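You operate a simulated robot arm through the tools that you are given. There is no shell and no other tool.

Carry out the task below with a simulated robot arm. There is one attempt and no reset: what you move stays moved.

## Task
Put things in order on the top of the bagging bench. At the end: the clear beaker from the top of the bagging bench stands where the white pressure switch stood; the orange key stands where the clear beaker stood; the blue key stands where the orange key stood; the white pressure switch from the top of the bagging bench stands on top of the silver steel can (marked "RAW"); whatever was shut is shut again. Leave all else as you found it, and nothing knocked over.

It is judged by the outcome, as a careful person would: the job done as asked, and still so three seconds after it is handed in. It fails if anything else is knocked over, pushed out of place, dropped, spilled or broken.

## Robot
A 7-joint arm with a two-finger parallel gripper, fixed in place. Base frame: the origin is at the foot of the arm, x ahead of it, y to its left, z up; the work surface is at about z = 0. Lengths are in mm, angles in rad, forces in N, time in s.
With the tool pointing down near the work surface it reaches from about 220 to 580 mm from the base axis. Its first joint turns from -1.152 to 1.152 rad. Payload 2.5 kg.
Tool frame: the origin (TCP) lies between the finger pads and is the grasp point; the fingertips stand 23 mm ahead of it; z points along the fingers, y is the line along which they close. The gripper opens to 94 mm. The fingers are 38 mm wide and 10 mm thick; the gripper's body (54 by 96 mm) begins 39 mm behind the TCP.
Orientation is told as [roll, pitch, yaw] about the base's x, y, z axes, in that order, counted from this pose: with the fingers straight down and closing along the base's y, the tool's x points along the base's -x, its y along +y and its z along -z.

## Interface
- The arm moves only by the tool arm_command. Its argument "steps" is a list of rows, each an object of numbers (a shift or turn left out is 0, a gripper value left out holds the last): "x", "y", "z": the shift along the base's x, y, z in cm; "rx", "ry", "rz": the turn, a rotation vector about the base's x, y, z in rad; "fingers": the gripper command, from -1 (fully open) to 1 (shut), values between in proportion. In form: [{"x": .., "y": .., "z": .., "rx": .., "ry": .., "rz": .., "fingers": ..}, ...]. A call has 1 to 20 rows; each row is the pose to reach, as a shift and turn from the pose commanded when the call began. Each row takes 0.2 s and may step no farther than 50 mm and 0.15 rad from the row before; otherwise, or with a gripper value out of range, the whole call is refused. A pose out of reach is approached as far as the arm can. The call stops where the force on the tool passes 40 N (or 10 N more than at its start, if that is more) or the arm is blocked; 0.2 s more then pass. Each finger travels about 108 mm/s and halts on what it meets, pressing with about 45 N; the grip force reading is that of the motor and also rises with nothing between the fingers. The clock runs only during rows and for 0.2 s after the last one: add rows that repeat a pose to give the fingers time. It gives the time, the measured TCP pose, the force on the tool (base axes), the opening and the grip force at its end, in the units of the frame above (readings bear some noise), with the torque about the TCP (base axes, N m) and any sound that the robot's microphone picked up, and new pictures: "views" is both (left out), scene, wrist or none.
- Cameras (640 x 400 px; columns grow to the right, rows downward): "scene" is fixed at [84.6, -388.4, 556.5]; the picture's right is [0.99, -0.16, 0.00], its down [-0.07, -0.45, -0.89] and it looks along [0.14, 0.88, -0.46] (base axes); focal length 348 px, centre (320, 200). "wrist" rides on the gripper at [86, 16, -74] in the tool frame; the picture's right is [-0.18, 0.98, 0.00], its down [-0.58, -0.11, -0.81] and it looks along [-0.79, -0.15, 0.59] (tool axes); focal length 243 px, centre (320, 200). There is no depth. A picture from a camera that has moved, and an enlarged one, comes with that camera's place and axes in the base frame and with its lens.
- inspect(camera, box): a new picture of the part [left, top, right, bottom] of that camera's present view, enlarged. The clock stands still meanwhile.
- job_done(): hands the job in; it is judged then, once.

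Places have to be worked out from the pictures, the camera data and where the tool is seen. Open the gripper and draw the arm clear of the work before you hand the job in, unless the task says otherwise.

The tools are called after ">>>" as name(argument=value, ...) on one line, values as JSON. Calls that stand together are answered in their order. arm_command: Moves the arm, as the interface text tells. Its arguments: {"type":"object","properties":{"steps":{"type":"array"},"views":{"type":"string","enum":["both","scene","wrist","none"]}},"required":["steps"]} The other tools are called the same way: inspect (camera, box) takes an enlarged picture of a part of a camera's view; job_done () hands the job in.

At the start:

```text
time_s: 0.0
eef_pos: [330.2, 226.5, 359.7]
ee_rot: [0.0, 0.001, -0.001]
force: [-0.4, 0.3, 0.1]
ft_torque: [0.04, -0.01, 0.01]
gripper_width: 93.9
gripper_force: 0.0
```

scene: 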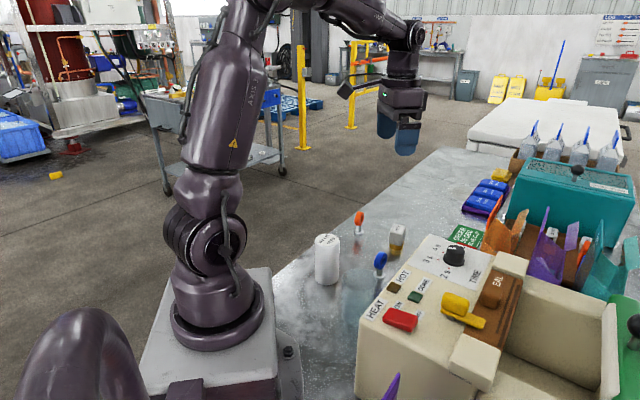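
wrist: 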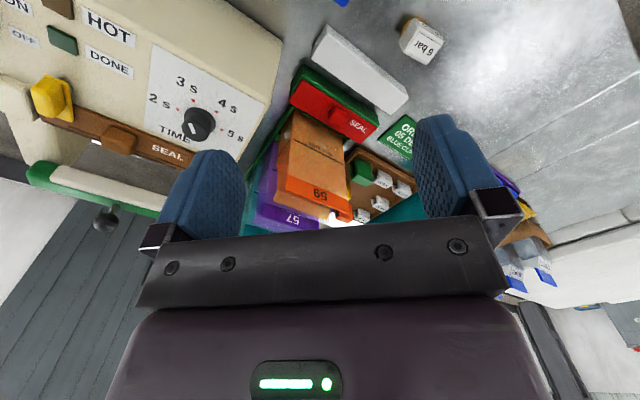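

The scene view shows a bench with a white can, orange and blue keys, and a small switch or beaker. I'll enlarge the views to identify each object before I move.

>>> inspect(camera="scene", box=[290, 190, 450, 290])

>>> inspect(camera="scene", box=[430, 120, 640, 260])

>>> inspect(camera="scene", box=[350, 220, 640, 400])

>>> inspect(camera="wrist", box=[200, 0, 520, 240])

```text
4.00 times, centred on (370, 240) of scene
camera zoom: at [84.6, -388.4, 556.5], right [0.99, -0.16, 0.0], down [-0.07, -0.45, -0.89], along [0.14, 0.88, -0.46], focal length 1390 px, centre (120, 40)
```

zoom: 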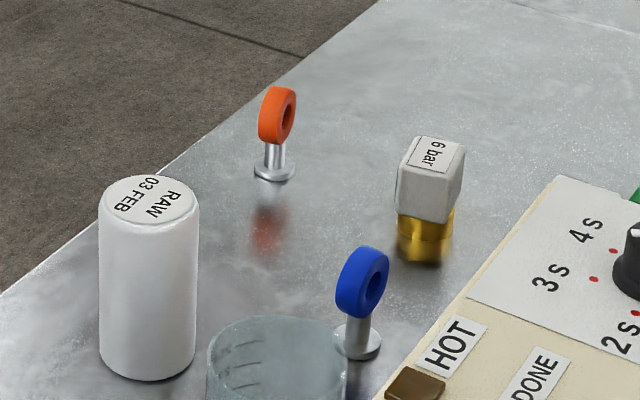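

```text
2.86 times, centred on (535, 190) of scene
camera zoom: at [84.6, -388.4, 556.5], right [0.99, -0.16, 0.0], down [-0.07, -0.45, -0.89], along [0.14, 0.88, -0.46], focal length 993 px, centre (-294, 229)
```

zoom: 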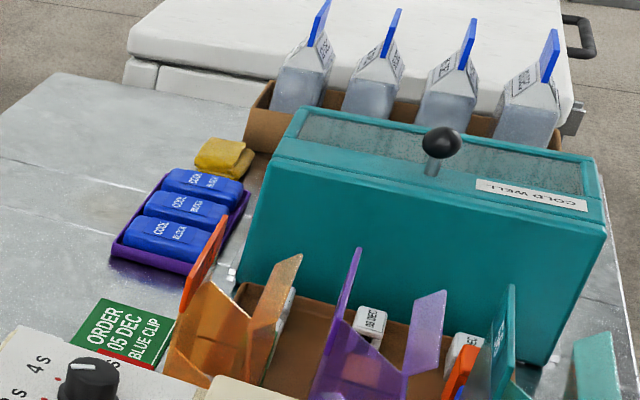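

```text
2.21 times, centred on (495, 310) of scene
camera zoom: at [84.6, -388.4, 556.5], right [0.99, -0.16, 0.0], down [-0.07, -0.45, -0.89], along [0.14, 0.88, -0.46], focal length 767 px, centre (-66, -43)
```

zoom: 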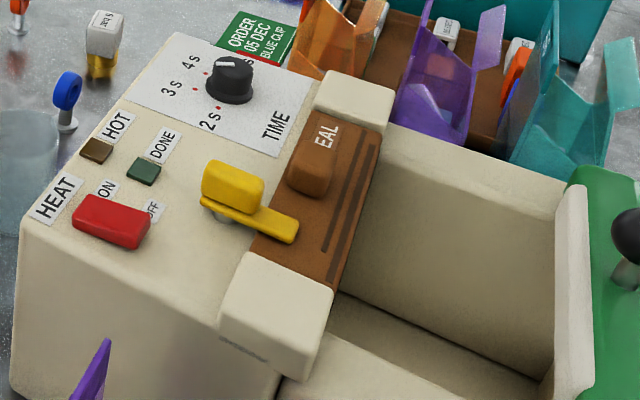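

```text
1.67 times, centred on (360, 120) of wrist
camera zoom: at [243.9, 245.0, 435.1], right [0.18, 0.98, 0.0], down [0.58, -0.11, 0.81], along [0.79, -0.15, -0.59], focal length 404 px, centre (253, 333)
```

zoom: 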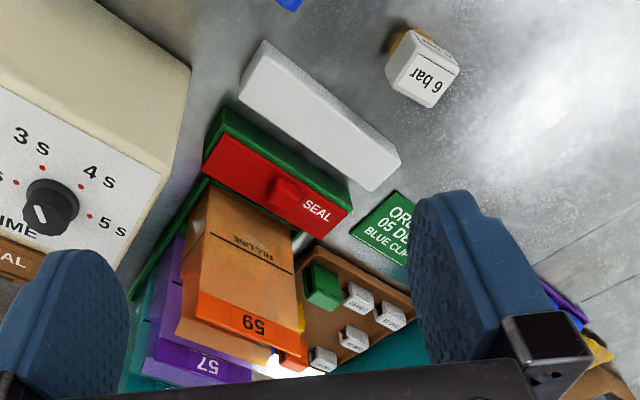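

I can place the RAW can at about (205, 256), the orange key at (333, 446), the blue key at (334, 249) and the switch at (415, 353). Next I'll enlarge the area with the beaker.

>>> inspect(camera="scene", box=[300, 245, 428, 325])

>>> inspect(camera="scene", box=[240, 300, 400, 400])

>>> inspect(camera="scene", box=[380, 210, 412, 270])

>>> inspect(camera="scene", box=[310, 200, 400, 290])

```text
5.00 times, centred on (364, 285) of scene
camera zoom: at [84.6, -388.4, 556.5], right [0.99, -0.16, 0.0], down [-0.07, -0.45, -0.89], along [0.14, 0.88, -0.46], focal length 1737 px, centre (100, -225)
```

zoom: 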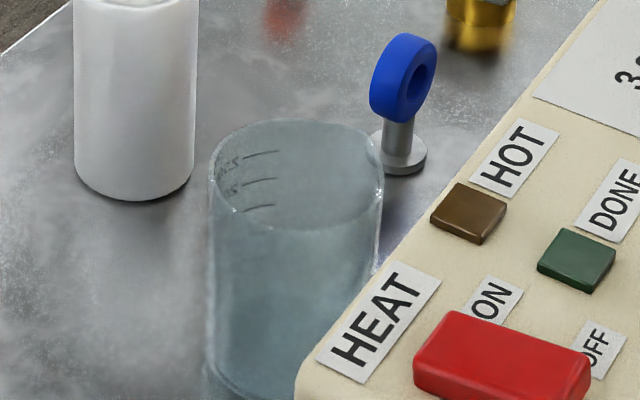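

```text
4.00 times, centred on (320, 350) of scene
camera zoom: at [84.6, -388.4, 556.5], right [0.99, -0.16, 0.0], down [-0.07, -0.45, -0.89], along [0.14, 0.88, -0.46], focal length 1390 px, centre (320, -400)
```

zoom: 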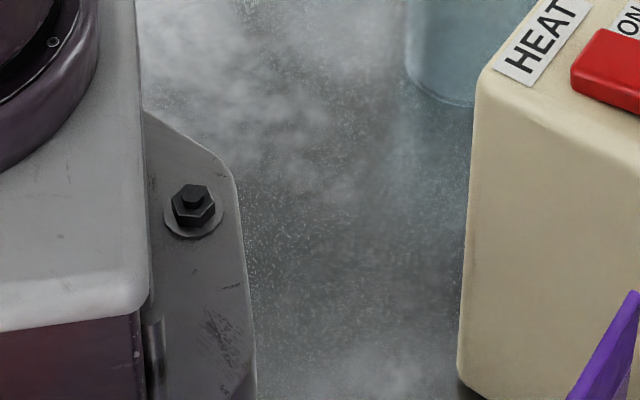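

```text
6.67 times, centred on (396, 240) of scene
camera zoom: at [84.6, -388.4, 556.5], right [0.99, -0.16, 0.0], down [-0.07, -0.45, -0.89], along [0.14, 0.88, -0.46], focal length 2316 px, centre (-187, -67)
```

zoom: 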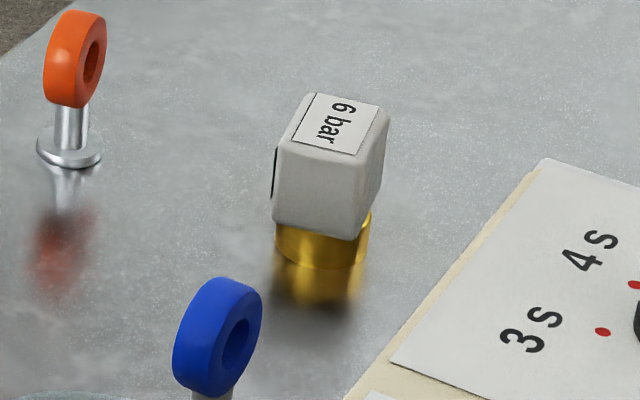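

```text
4.44 times, centred on (355, 245) of scene
camera zoom: at [84.6, -388.4, 556.5], right [0.99, -0.16, 0.0], down [-0.07, -0.45, -0.89], along [0.14, 0.88, -0.46], focal length 1544 px, centre (164, 0)
```

zoom: 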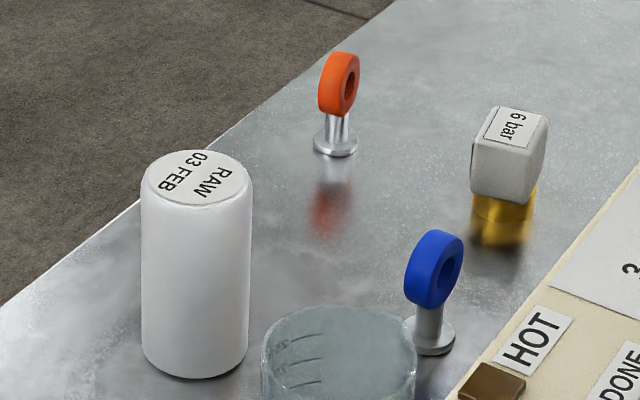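

The switch is about 57 mm tall at roughly (421, 365), turned so that a yaw near 0.94 grips it squarely. The beaker is about 70 mm wide and 92 mm tall near (252, 138). I'll turn the wrist while staying high, to get a second view of all the items.

>>> arm_command(steps=[{"rz": 0.15}, {"rz": 0.3, "x": -1, "y": 0.5}, {"rz": 0.45, "x": -2, "y": 1}, {"rz": 0.6, "x": -3, "y": 1}, {"rz": 0.75, "x": -4, "y": 1}, {"rz": 0.9, "x": -5, "y": 1}, {"rz": 0.9, "x": -5, "y": 1}])

```text
time_s: 1.6
eef_pos: [278.7, 238.6, 360.6]
ee_rot: [0.0, -0.001, 0.902]
force: [0.4, 0.3, 0.4]
ft_torque: [-0.04, -0.01, 0.02]
gripper_width: 94.0
gripper_force: 0.0
camera wrist: at [213.6, 181.8, 434.9], right [-0.66, 0.75, 0.0], down [0.45, 0.39, 0.81], along [0.61, 0.53, -0.59], focal length 243 px, centre (320, 200)
```

scene: 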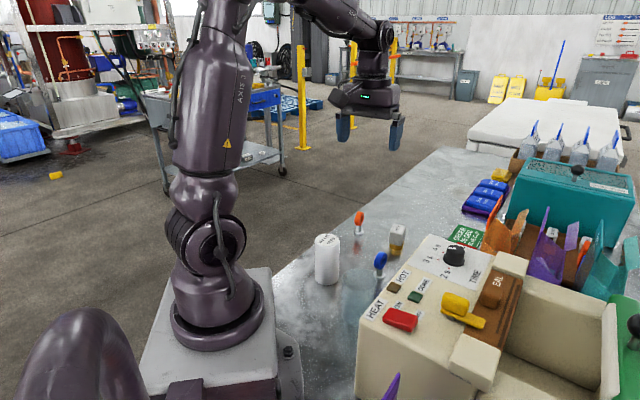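
wrist: 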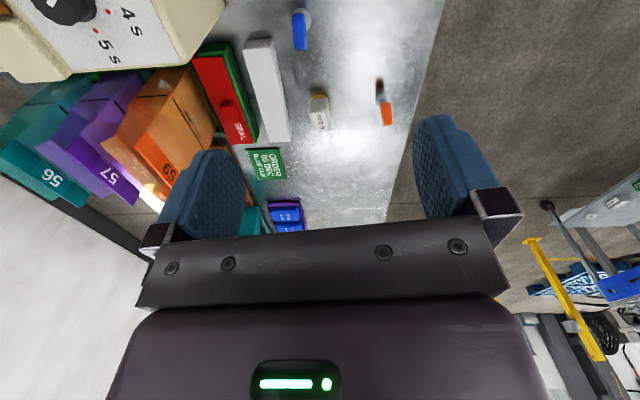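

This view shows the blue key, the switch and the orange key, so I'll enlarge it to triangulate their positions.

>>> inspect(camera="wrist", box=[240, 0, 432, 120])

>>> inspect(camera="wrist", box=[290, 60, 410, 135])

```text
3.33 times, centred on (336, 60) of wrist
camera zoom: at [213.6, 181.8, 434.9], right [-0.66, 0.75, 0.0], down [0.45, 0.39, 0.81], along [0.61, 0.53, -0.59], focal length 809 px, centre (267, 667)
```

zoom: 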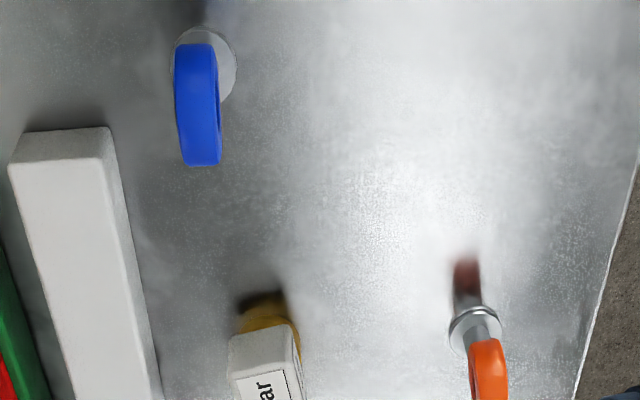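

```text
5.33 times, centred on (350, 98) of wrist
camera zoom: at [213.6, 181.8, 434.9], right [-0.66, 0.75, 0.0], down [0.45, 0.39, 0.81], along [0.61, 0.53, -0.59], focal length 1294 px, centre (160, 747)
```

zoom: 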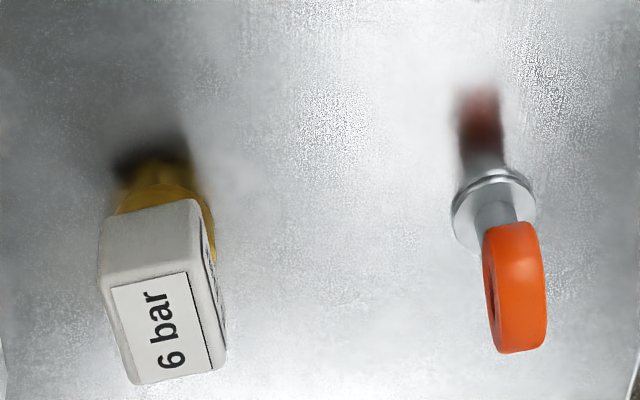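

Both views agree: blue key at (333, 249), orange key at (333, 446) and switch near (418, 361). I'll move above the switch with the fingers partly closed to check alignment before I descend.

>>> arm_command(steps=[{"rz": 0.04, "x": 2, "y": 1.8, "z": -3.3, "fingers": -0.35}, {"rz": 0.04, "x": 4, "y": 3.6, "z": -6.6}, {"rz": 0.04, "x": 6, "y": 5.4, "z": -10}, {"rz": 0.04, "x": 8, "y": 7.2, "z": -13.4}, {"rz": 0.04, "x": 10, "y": 9, "z": -16.8}, {"rz": 0.04, "x": 12, "y": 10.8, "z": -20.2}, {"rz": 0.04, "x": 13.8, "y": 12.45, "z": -23.5}, {"rz": 0.04, "x": 13.8, "y": 12.45, "z": -23.5}])

>>> inspect(camera="wrist", box=[220, 0, 420, 200])

>>> inspect(camera="scene", box=[350, 160, 450, 260])

```text
time_s: 3.4
eef_pos: [418.3, 360.9, 123.0]
ee_rot: [-0.001, 0.001, 0.94]
force: [-0.4, 0.2, 0.6]
ft_torque: [-0.01, -0.02, -0.01]
gripper_width: 63.5
gripper_force: 0.1
camera wrist: at [354.4, 301.4, 199.3], right [-0.69, 0.73, 0.0], down [0.43, 0.41, 0.81], along [0.59, 0.55, -0.59], focal length 243 px, centre (320, 200)
```

scene: 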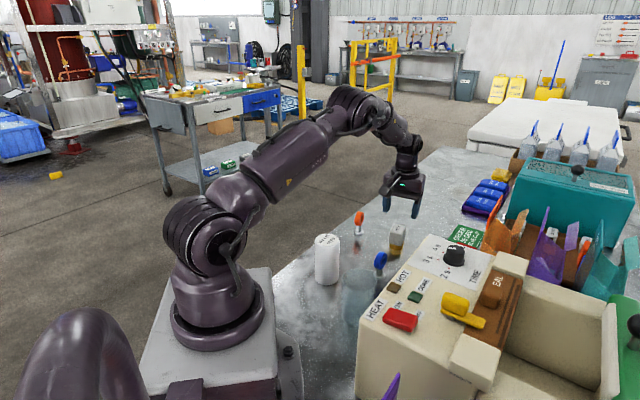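
wrist: 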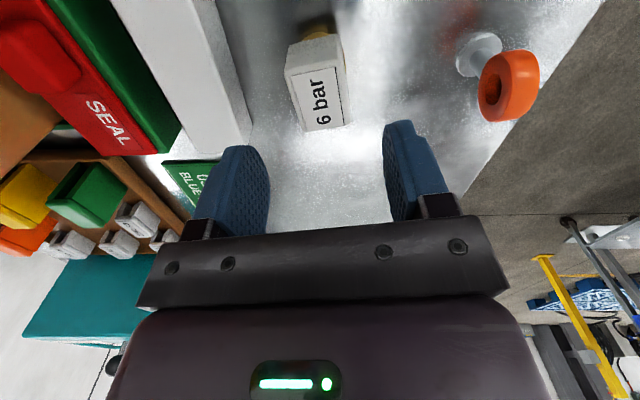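

```text
2.00 times, centred on (320, 100) of wrist
camera zoom: at [354.4, 301.4, 199.3], right [-0.69, 0.73, 0.0], down [0.43, 0.41, 0.81], along [0.59, 0.55, -0.59], focal length 485 px, centre (320, 400)
```

zoom: 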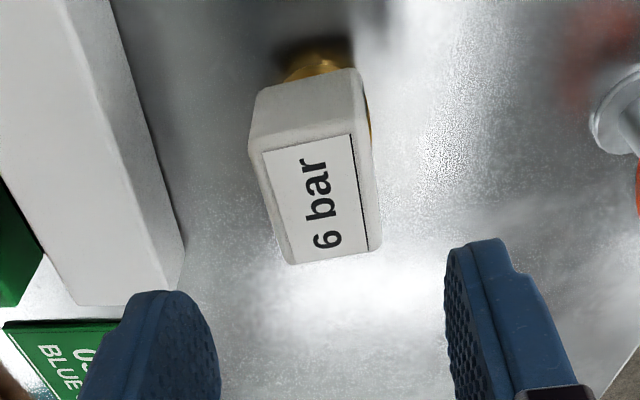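

```text
4.00 times, centred on (400, 210) of scene
camera zoom: at [84.6, -388.4, 556.5], right [0.99, -0.16, 0.0], down [-0.07, -0.45, -0.89], along [0.14, 0.88, -0.46], focal length 1390 px, centre (0, 160)
```

zoom: 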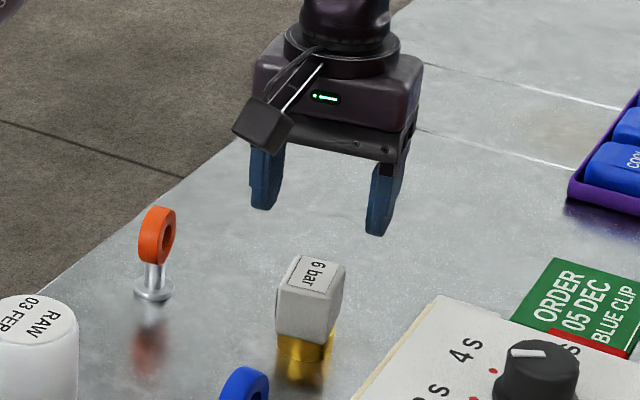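

The switch lies centred between the fingers, about 2 mm toward the base and turned roughly 0.04 rad more. I'll correct for that, descend to z≈42 and close.

>>> arm_command(steps=[{"rz": 0.04, "x": -0.13, "y": -0.2, "z": -2.5}, {"rz": 0.04, "x": -0.13, "y": -0.2, "z": -5}, {"rz": 0.04, "x": -0.13, "y": -0.2, "z": -7}, {"rz": 0.04, "x": -0.13, "y": -0.2, "z": -8.3}, {"rz": 0.04, "x": -0.13, "y": -0.2, "z": -8.3}])

>>> inspect(camera="wrist", box=[220, 60, 420, 200])

>>> inspect(camera="scene", box=[350, 180, 450, 260])

```text
time_s: 4.6
eef_pos: [416.1, 359.8, 42.3]
ee_rot: [0.001, -0.002, 0.98]
force: [0.5, -0.4, -0.5]
ft_torque: [0.0, -0.02, 0.02]
gripper_width: 63.5
gripper_force: 0.0
camera wrist: at [355.4, 298.3, 117.4], right [-0.71, 0.7, 0.0], down [0.41, 0.42, 0.81], along [0.56, 0.58, -0.59], focal length 243 px, centre (320, 200)
```

scene: 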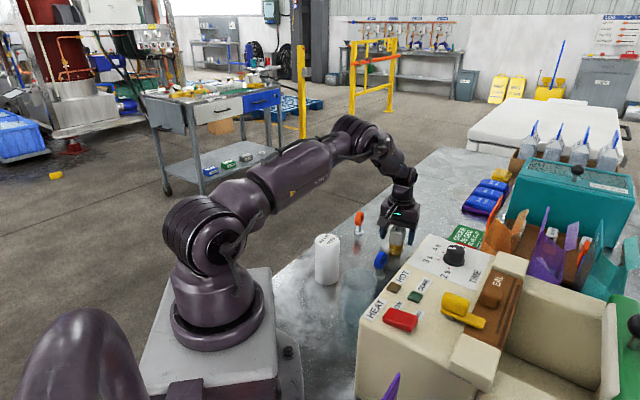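
wrist: 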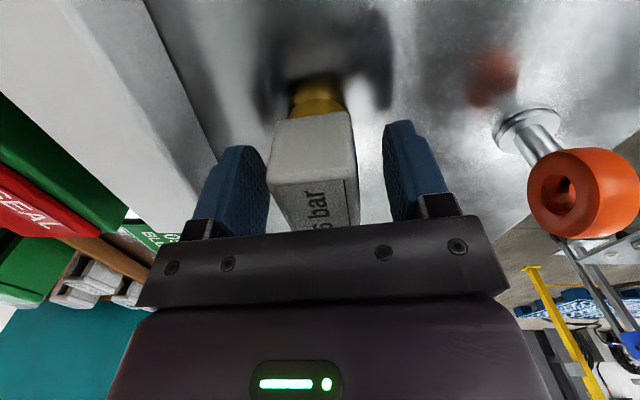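

```text
2.86 times, centred on (320, 130) of wrist
camera zoom: at [355.4, 298.3, 117.4], right [-0.71, 0.7, 0.0], down [0.41, 0.42, 0.81], along [0.56, 0.58, -0.59], focal length 693 px, centre (320, 400)
```

zoom: 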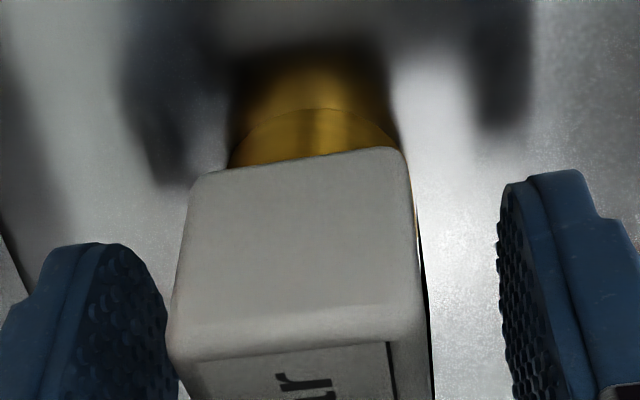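

```text
5.00 times, centred on (400, 220) of scene
camera zoom: at [84.6, -388.4, 556.5], right [0.99, -0.16, 0.0], down [-0.07, -0.45, -0.89], along [0.14, 0.88, -0.46], focal length 1737 px, centre (-80, 100)
```

zoom: 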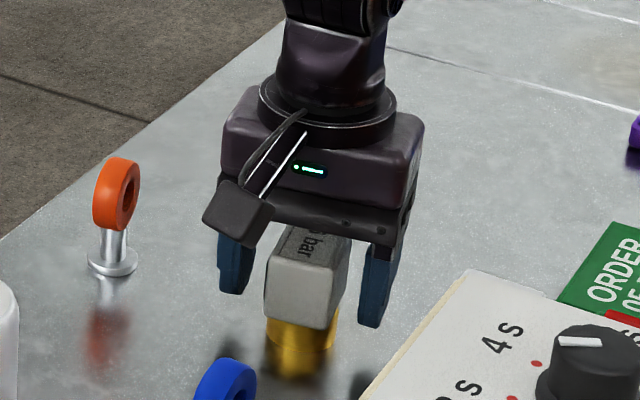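

The switch sits squarely between the pads and nothing else is nearby. I'll close the fingers.

>>> arm_command(steps=[{"fingers": 0.1}, {"fingers": 0.4}, {"fingers": 0.7}, {"fingers": 0.7}, {"fingers": 0.7}])

```text
time_s: 5.8
eef_pos: [415.6, 360.1, 43.3]
ee_rot: [-0.001, -0.002, 0.98]
force: [0.3, -0.1, 0.4]
ft_torque: [0.02, -0.04, 0.01]
gripper_width: 35.8
gripper_force: 44.9
camera wrist: at [355.4, 298.2, 117.7], right [-0.71, 0.7, 0.0], down [0.41, 0.42, 0.81], along [0.56, 0.58, -0.59], focal length 243 px, centre (320, 200)
```

scene: 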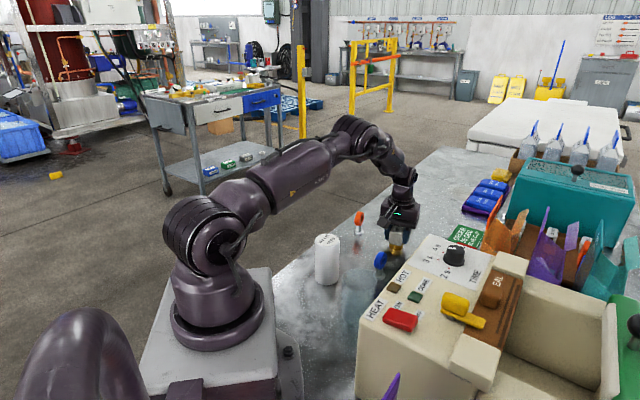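
wrist: 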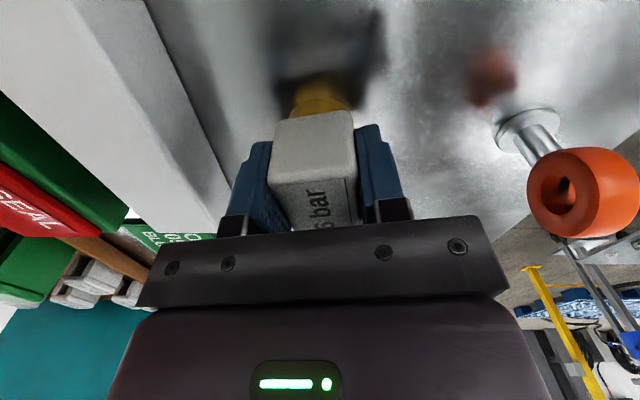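

The switch is gripped at 35.8 mm. A closer reading puts the can at about (207, 269) and 108 mm tall. I'll lift well clear, carry the switch over the can, and look again.

>>> arm_command(steps=[{"z": 2}, {"z": 6}, {"z": 10.5}, {"z": 15}, {"z": 17.5}, {"x": -4.2, "y": -1.8, "z": 17.5}, {"x": -8.4, "y": -3.6, "z": 17.5}, {"x": -12.6, "y": -5.4, "z": 17.5}, {"x": -16.8, "y": -7.2, "z": 17.5}, {"x": -20.5, "y": -8.8, "z": 17.5}, {"x": -20.5, "y": -8.8, "z": 17.5}])

>>> inspect(camera="wrist", box=[220, 0, 420, 140])

>>> inspect(camera="scene", box=[270, 140, 400, 300])

```text
time_s: 8.2
eef_pos: [209.5, 273.6, 217.3]
ee_rot: [0.0, 0.0, 0.98]
force: [0.2, 0.1, -1.3]
ft_torque: [-0.01, -0.01, 0.03]
gripper_width: 35.7
gripper_force: 45.3
camera wrist: at [149.0, 211.4, 292.2], right [-0.71, 0.7, 0.0], down [0.41, 0.42, 0.81], along [0.57, 0.58, -0.59], focal length 243 px, centre (320, 200)
```

scene: 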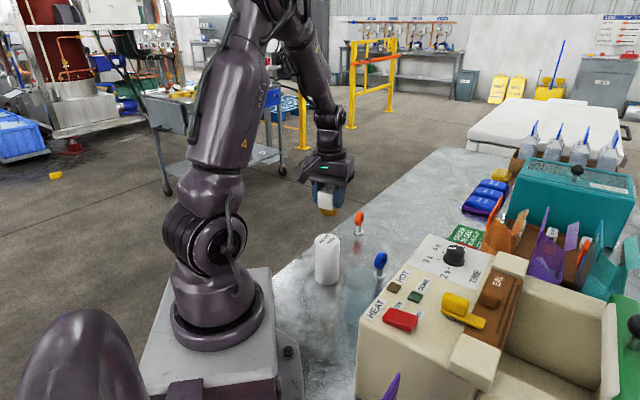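
wrist: 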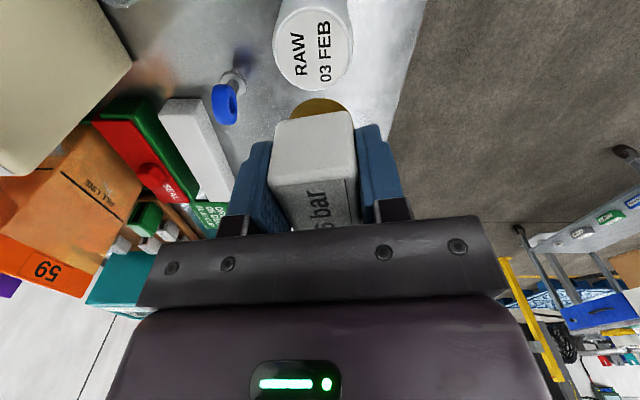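

```text
2.86 times, centred on (320, 70) of wrist
camera zoom: at [149.0, 211.4, 292.2], right [-0.71, 0.7, 0.0], down [0.41, 0.42, 0.81], along [0.57, 0.58, -0.59], focal length 693 px, centre (320, 571)
```

zoom: 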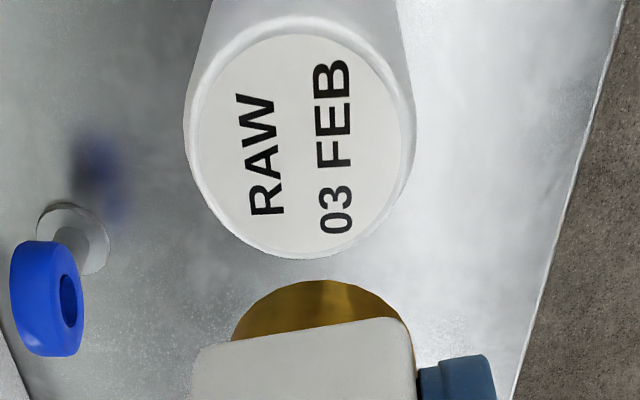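

```text
2.50 times, centred on (335, 220) of scene
camera zoom: at [84.6, -388.5, 556.5], right [0.99, -0.16, 0.0], down [-0.07, -0.45, -0.89], along [0.14, 0.88, -0.46], focal length 869 px, centre (282, 150)
```

zoom: 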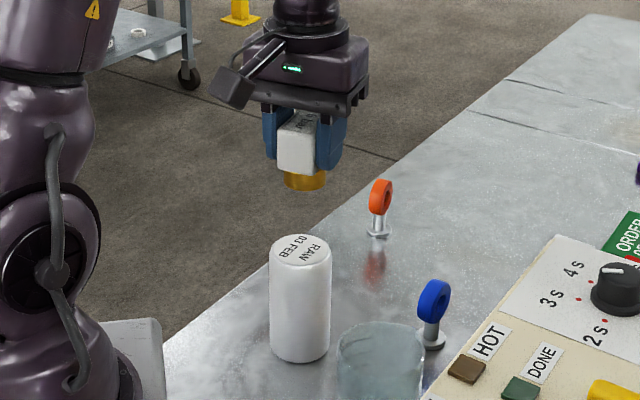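

The can's centre works out at about (204, 260) with its top near z≈112, so I'm offset by (-6, -13) mm. I'll shift over, lower part of the way and check.

>>> arm_command(steps=[{"x": -0.6, "y": -1.35}, {"x": -0.6, "y": -1.35, "z": -2}, {"x": -0.6, "y": -1.35, "z": -4.2}, {"x": -0.6, "y": -1.35, "z": -4.2}])

>>> inspect(camera="wrist", box=[220, 0, 420, 140])

>>> inspect(camera="scene", box=[280, 190, 380, 290])

```text
time_s: 9.2
eef_pos: [205.8, 258.5, 176.6]
ee_rot: [0.001, 0.0, 0.979]
force: [-0.7, -0.5, -1.1]
ft_torque: [0.01, 0.01, 0.04]
gripper_width: 35.8
gripper_force: 45.0
camera wrist: at [144.0, 196.8, 250.0], right [-0.71, 0.7, 0.0], down [0.41, 0.42, 0.81], along [0.57, 0.58, -0.59], focal length 243 px, centre (320, 200)
```

scene: 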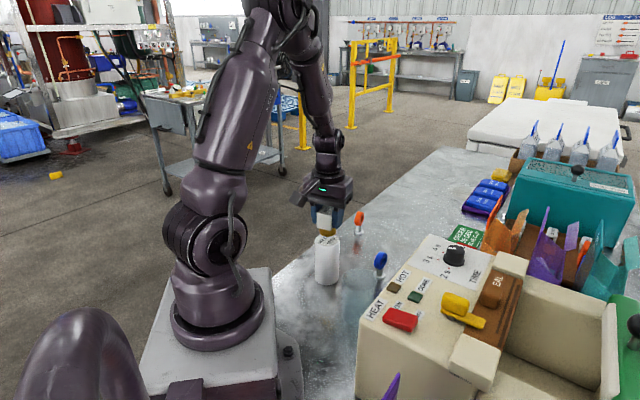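
wrist: 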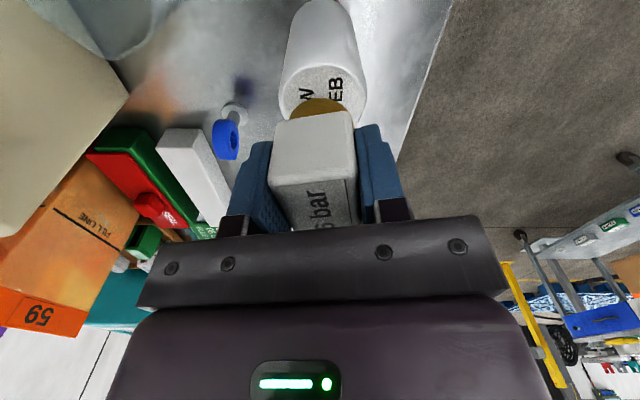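

```text
2.86 times, centred on (320, 70) of wrist
camera zoom: at [144.0, 196.8, 250.0], right [-0.71, 0.7, 0.0], down [0.41, 0.42, 0.81], along [0.57, 0.58, -0.59], focal length 693 px, centre (320, 571)
```

zoom: 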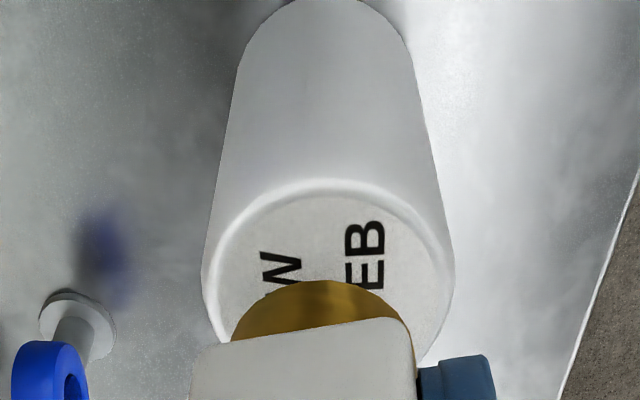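

```text
4.00 times, centred on (330, 240) of scene
camera zoom: at [84.6, -388.4, 556.5], right [0.99, -0.16, 0.0], down [-0.07, -0.45, -0.89], along [0.14, 0.88, -0.46], focal length 1390 px, centre (280, 40)
```

zoom: 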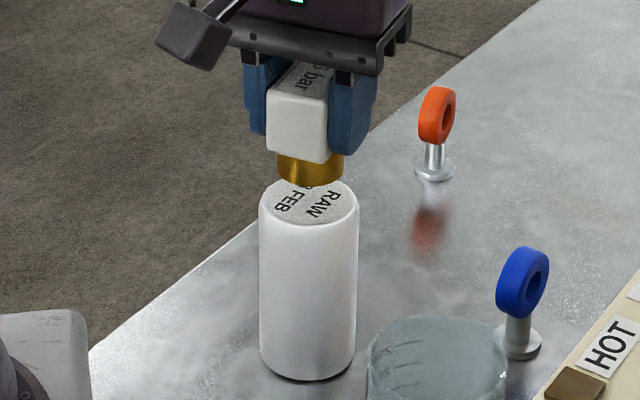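

The brass foot lies within about 4 mm of the can's centre. I'll nudge it outward and lower it gently, watching the force.

>>> arm_command(steps=[{"x": 0.05, "y": 0.25, "z": -0.6}, {"x": 0.05, "y": 0.25, "z": -1.2}, {"x": 0.05, "y": 0.25, "z": -1.7}, {"x": 0.05, "y": 0.25, "z": -1.7}])

>>> inspect(camera="scene", box=[300, 190, 360, 250])

```text
time_s: 10.2
eef_pos: [204.5, 259.2, 158.1]
ee_rot: [-0.001, 0.0, 0.979]
force: [-0.2, 0.4, -2.4]
ft_torque: [0.03, -0.01, 0.02]
gripper_width: 36.0
gripper_force: 44.4
camera wrist: at [144.2, 198.9, 233.1], right [-0.71, 0.7, 0.0], down [0.41, 0.42, 0.81], along [0.56, 0.57, -0.59], focal length 243 px, centre (320, 200)
```

scene: 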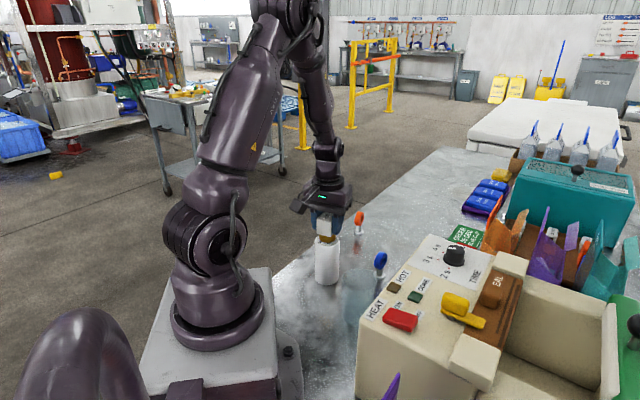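
wrist: 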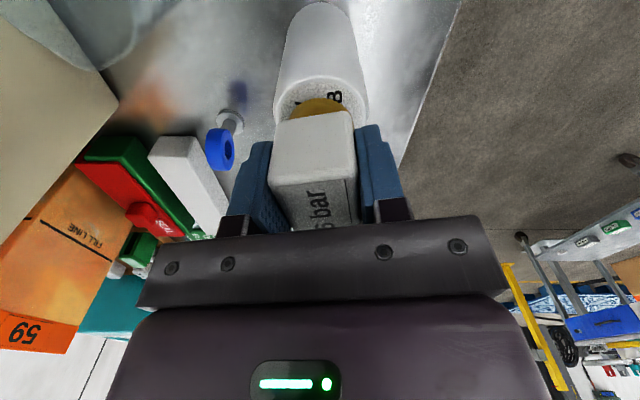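

```text
6.67 times, centred on (330, 220) of scene
camera zoom: at [84.6, -388.4, 556.5], right [0.99, -0.16, 0.0], down [-0.07, -0.45, -0.89], along [0.14, 0.88, -0.46], focal length 2316 px, centre (253, 67)
```

zoom: 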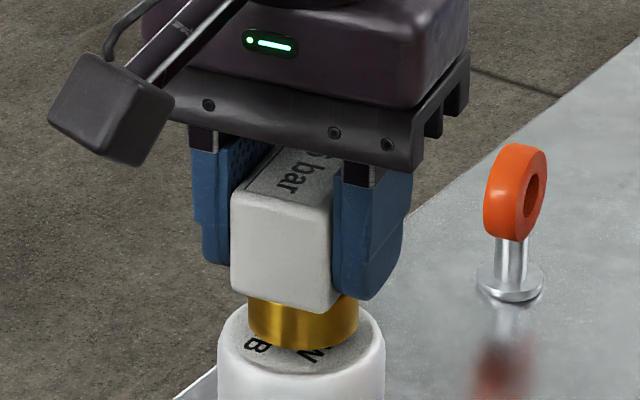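

The foot is centred and a few millimetres above the can. I'll lower in small steps.

>>> arm_command(steps=[{"z": -0.1}, {"z": -0.2}, {"z": -0.3}, {"z": -0.3}], views="none")

>>> inspect(camera="scene", box=[310, 220, 350, 250])

>>> inspect(camera="wrist", box=[250, 40, 390, 140])

```text
time_s: 11.2
eef_pos: [205.7, 261.1, 154.6]
ee_rot: [0.001, 0.0, 0.98]
force: [0.9, -0.4, -1.7]
ft_torque: [-0.01, 0.01, 0.06]
gripper_width: 35.9
gripper_force: 44.3
```

```text
13.33 times, centred on (330, 235) of scene
camera zoom: at [84.6, -388.4, 556.5], right [0.99, -0.16, 0.0], down [-0.07, -0.45, -0.89], along [0.14, 0.88, -0.46], focal length 4633 px, centre (187, -267)
```

zoom: 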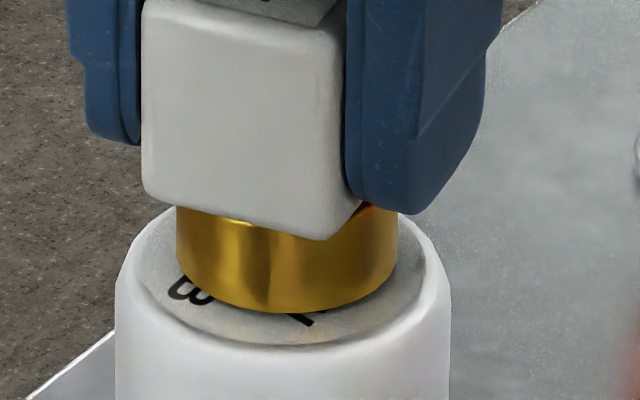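

```text
4.00 times, centred on (320, 90) of wrist
camera zoom: at [144.4, 199.6, 230.0], right [-0.71, 0.7, 0.0], down [0.41, 0.42, 0.81], along [0.57, 0.58, -0.59], focal length 970 px, centre (320, 640)
```

zoom: 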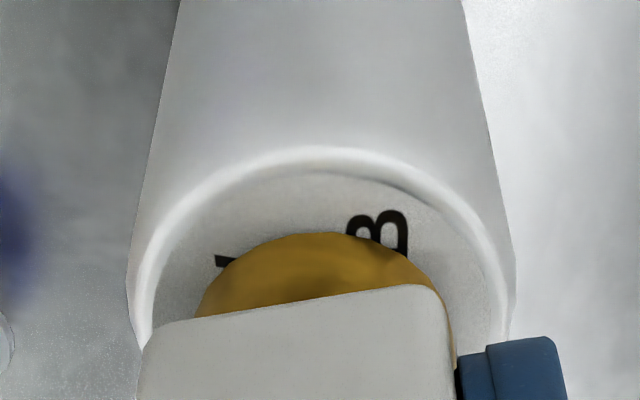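

It's well centred, with no contact yet (force unchanged). I'll keep lowering in 1 mm steps.

>>> arm_command(steps=[{"z": -0.1}, {"z": -0.2}, {"z": -0.2}], views="none")

>>> inspect(camera="scene", box=[310, 220, 350, 250])

```text
time_s: 12.0
eef_pos: [206.4, 261.5, 153.7]
ee_rot: [0.0, 0.0, 0.979]
force: [0.9, -0.3, -2.0]
ft_torque: [0.02, 0.02, 0.0]
gripper_width: 35.8
gripper_force: 44.7
```

```text
13.33 times, centred on (330, 235) of scene
camera zoom: at [84.6, -388.4, 556.5], right [0.99, -0.16, 0.0], down [-0.07, -0.45, -0.89], along [0.14, 0.88, -0.46], focal length 4633 px, centre (187, -267)
```

zoom: 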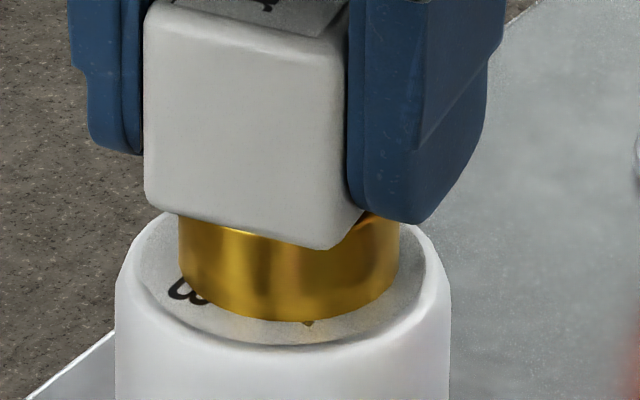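

Still no contact, so I'll go further in small steps.

>>> arm_command(steps=[{"z": -0.1}, {"z": -0.2}, {"z": -0.2}], views="none")

>>> inspect(camera="scene", box=[310, 220, 350, 250])

```text
time_s: 12.8
eef_pos: [205.8, 262.0, 153.1]
ee_rot: [0.001, -0.002, 0.978]
force: [-3.9, -5.4, 28.5]
ft_torque: [-0.3, 0.31, 0.0]
gripper_width: 35.6
gripper_force: 44.8
```

```text
13.33 times, centred on (330, 235) of scene
camera zoom: at [84.6, -388.5, 556.4], right [0.99, -0.16, 0.0], down [-0.07, -0.45, -0.89], along [0.14, 0.88, -0.46], focal length 4633 px, centre (187, -267)
```

zoom: 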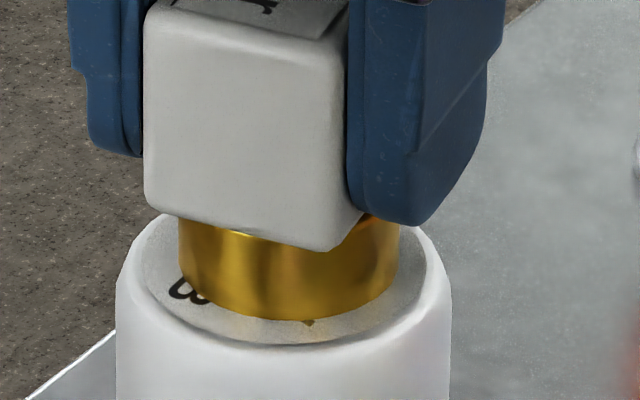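

Contact shows as a 28 N push, so the switch rests on the can. I'll ease off 1.5 mm, open the fingers and lift.

>>> arm_command(steps=[{"z": 0.1}, {"z": 0.12, "fingers": 0.2}, {"z": 0.12, "fingers": 0.0}, {"z": 0.12, "fingers": -0.3}, {"z": 0.12, "fingers": -0.3}, {"z": 2, "fingers": -0.3}, {"z": 5}, {"z": 9}, {"z": 9}])

>>> inspect(camera="scene", box=[290, 180, 390, 290])

>>> inspect(camera="wrist", box=[220, 0, 420, 140])

```text
time_s: 14.8
eef_pos: [204.3, 262.1, 242.8]
ee_rot: [0.002, 0.0, 0.977]
force: [0.2, 0.2, 0.1]
ft_torque: [0.03, 0.0, -0.01]
gripper_width: 60.9
gripper_force: 0.1
camera wrist: at [142.9, 200.0, 317.6], right [-0.71, 0.7, 0.0], down [0.41, 0.42, 0.81], along [0.56, 0.58, -0.59], focal length 243 px, centre (320, 200)
```

scene: 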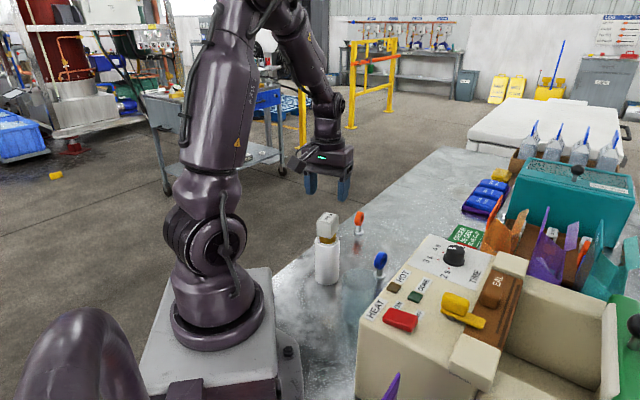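
wrist: 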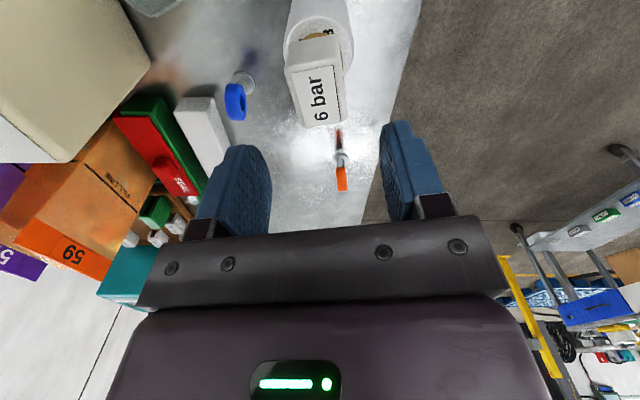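

```text
3.64 times, centred on (340, 235) of scene
camera zoom: at [84.6, -388.5, 556.5], right [0.99, -0.16, 0.0], down [-0.07, -0.45, -0.89], along [0.14, 0.88, -0.46], focal length 1264 px, centre (247, 73)
```

zoom: 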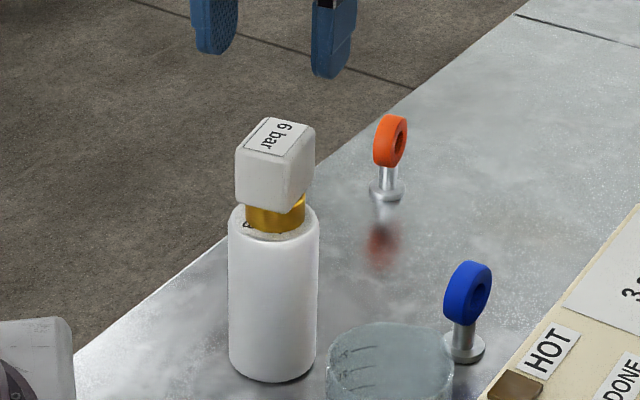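

```text
2.86 times, centred on (320, 70) of wrist
camera zoom: at [142.9, 200.0, 317.6], right [-0.71, 0.7, 0.0], down [0.41, 0.42, 0.81], along [0.56, 0.58, -0.59], focal length 693 px, centre (320, 571)
```

zoom: 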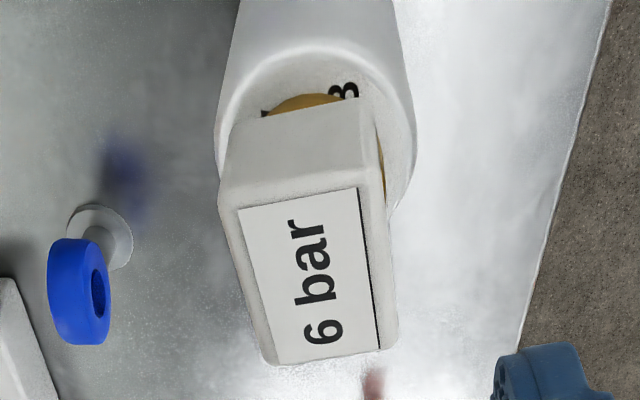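

The switch stands centred on the RAW can. Now for the beaker: I'll stay high, move over it with the gripper fully open at yaw about 0.3, and measure it.

>>> arm_command(steps=[{"x": 0.5, "y": -2, "z": 0, "rz": -0.14, "fingers": -1}, {"x": 1.5, "y": -4.5, "rz": -0.28}, {"x": 2.5, "y": -7, "rz": -0.42}, {"x": 3.5, "y": -9.5, "rz": -0.56}, {"x": 4.7, "y": -12.4, "z": -1, "rz": -0.68}, {"x": 4.7, "y": -12.4, "z": -1, "rz": -0.68}])

>>> inspect(camera="wrist", box=[220, 0, 420, 140])

>>> inspect(camera="scene", box=[290, 180, 430, 340])

```text
time_s: 16.2
eef_pos: [251.9, 137.5, 232.5]
ee_rot: [0.0, -0.001, 0.299]
force: [-0.6, -0.3, 0.0]
ft_torque: [-0.01, 0.01, 0.01]
gripper_width: 93.9
gripper_force: 0.0
camera wrist: at [165.5, 128.1, 307.5], right [-0.11, 0.99, 0.0], down [0.59, 0.07, 0.81], along [0.8, 0.09, -0.59], focal length 243 px, centre (320, 200)
```

scene: 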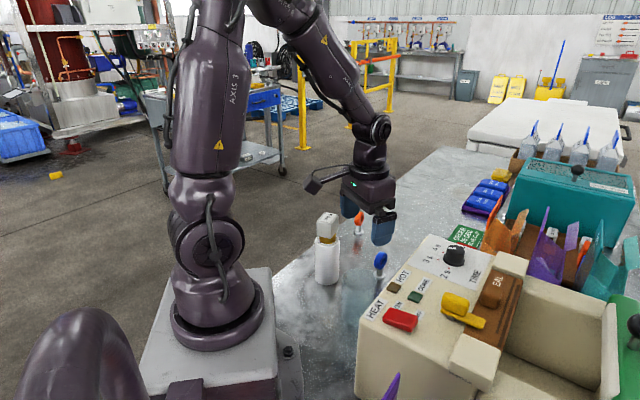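
wrist: 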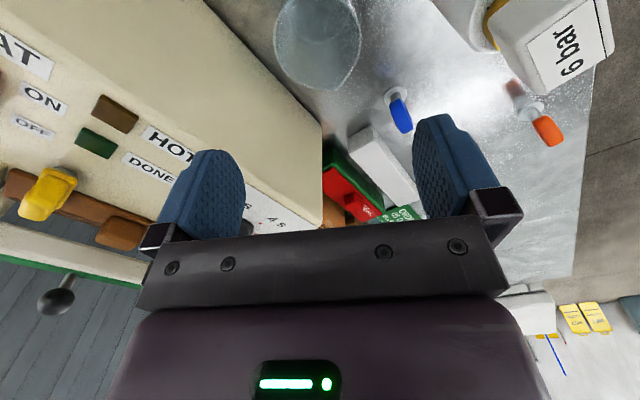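

```text
2.86 times, centred on (320, 70) of wrist
camera zoom: at [165.5, 128.1, 307.5], right [-0.11, 0.99, 0.0], down [0.59, 0.07, 0.81], along [0.8, 0.09, -0.59], focal length 693 px, centre (320, 571)
```

zoom: 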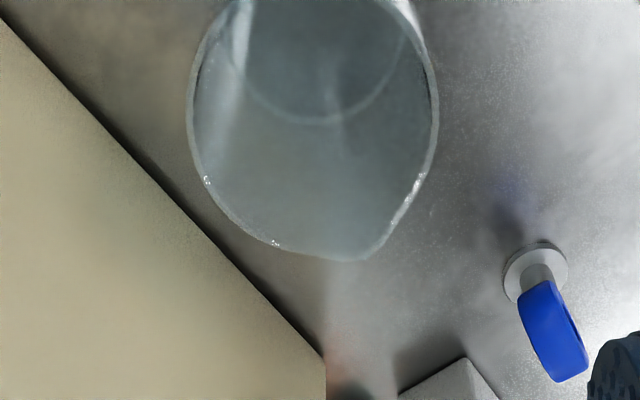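

```text
2.50 times, centred on (360, 260) of scene
camera zoom: at [84.6, -388.5, 556.5], right [0.99, -0.16, 0.0], down [-0.07, -0.45, -0.89], along [0.14, 0.88, -0.46], focal length 869 px, centre (220, 50)
```

zoom: 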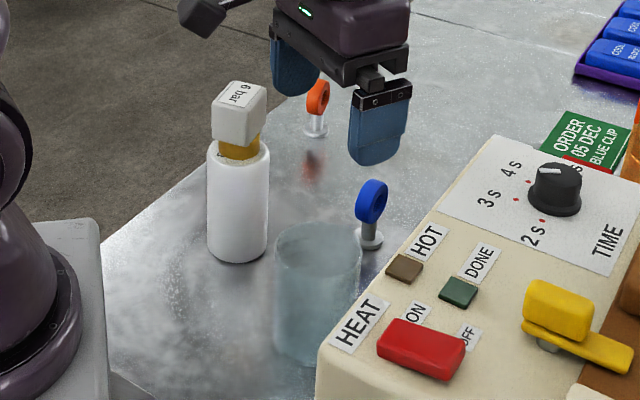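

The machine's side face is about 88 mm from the beaker, so there is room. The beaker's centre is near (249, 137), its rim at z≈92, its diameter 70 mm and its spout off the closing axis. I'll descend with the gripper wide open and check before I close.

>>> arm_command(steps=[{"x": -0.3, "y": -0.15, "z": -4}, {"x": -0.3, "y": -0.15, "z": -8}, {"x": -0.3, "y": -0.15, "z": -11}, {"x": -0.3, "y": -0.15, "z": -11}])

>>> inspect(camera="wrist", box=[200, 0, 440, 200])

>>> inspect(camera="scene", box=[290, 200, 430, 340])

```text
time_s: 17.2
eef_pos: [248.9, 136.9, 121.2]
ee_rot: [-0.001, -0.001, 0.3]
force: [0.2, -0.7, 0.0]
ft_torque: [0.03, -0.02, 0.02]
gripper_width: 94.0
gripper_force: 0.0
camera wrist: at [162.1, 126.5, 196.1], right [-0.11, 0.99, 0.0], down [0.59, 0.07, 0.81], along [0.8, 0.09, -0.59], focal length 243 px, centre (320, 200)
```

scene: 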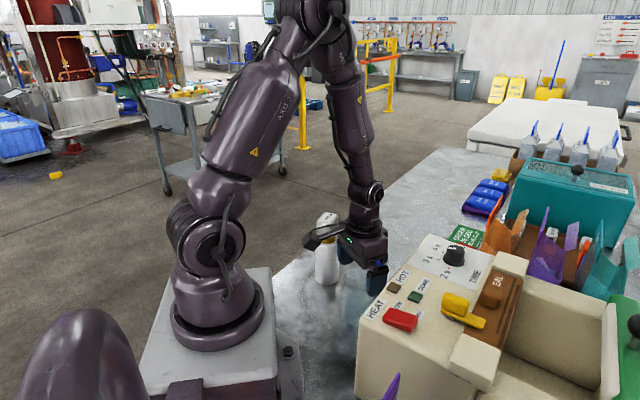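
wrist: 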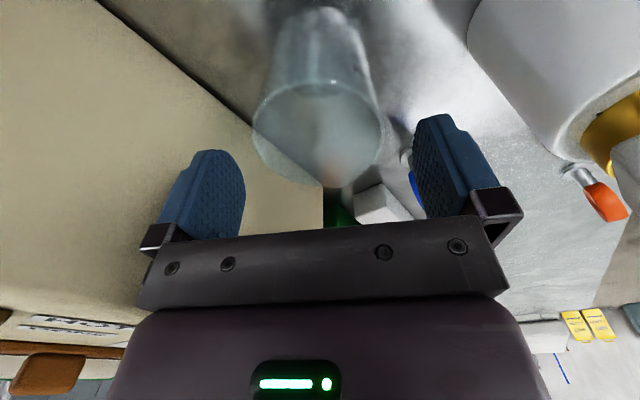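

```text
2.00 times, centred on (320, 100) of wrist
camera zoom: at [162.1, 126.5, 196.1], right [-0.11, 0.99, 0.0], down [0.59, 0.07, 0.81], along [0.8, 0.09, -0.59], focal length 485 px, centre (320, 400)
```

zoom: 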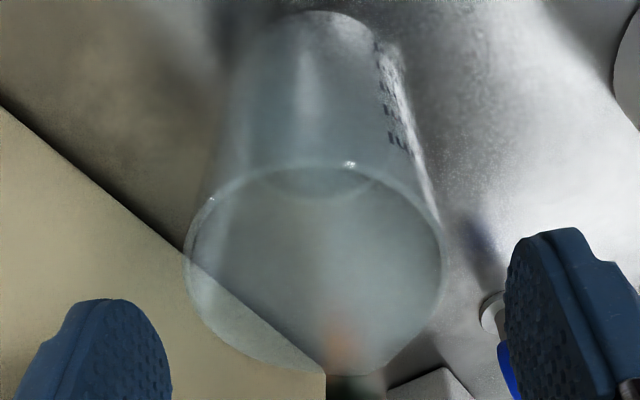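

```text
2.86 times, centred on (360, 270) of scene
camera zoom: at [84.6, -388.4, 556.5], right [0.99, -0.16, 0.0], down [-0.07, -0.45, -0.89], along [0.14, 0.88, -0.46], focal length 993 px, centre (206, 0)
```

zoom: 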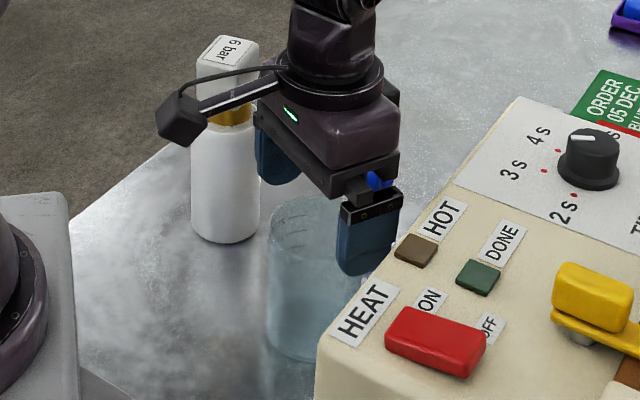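

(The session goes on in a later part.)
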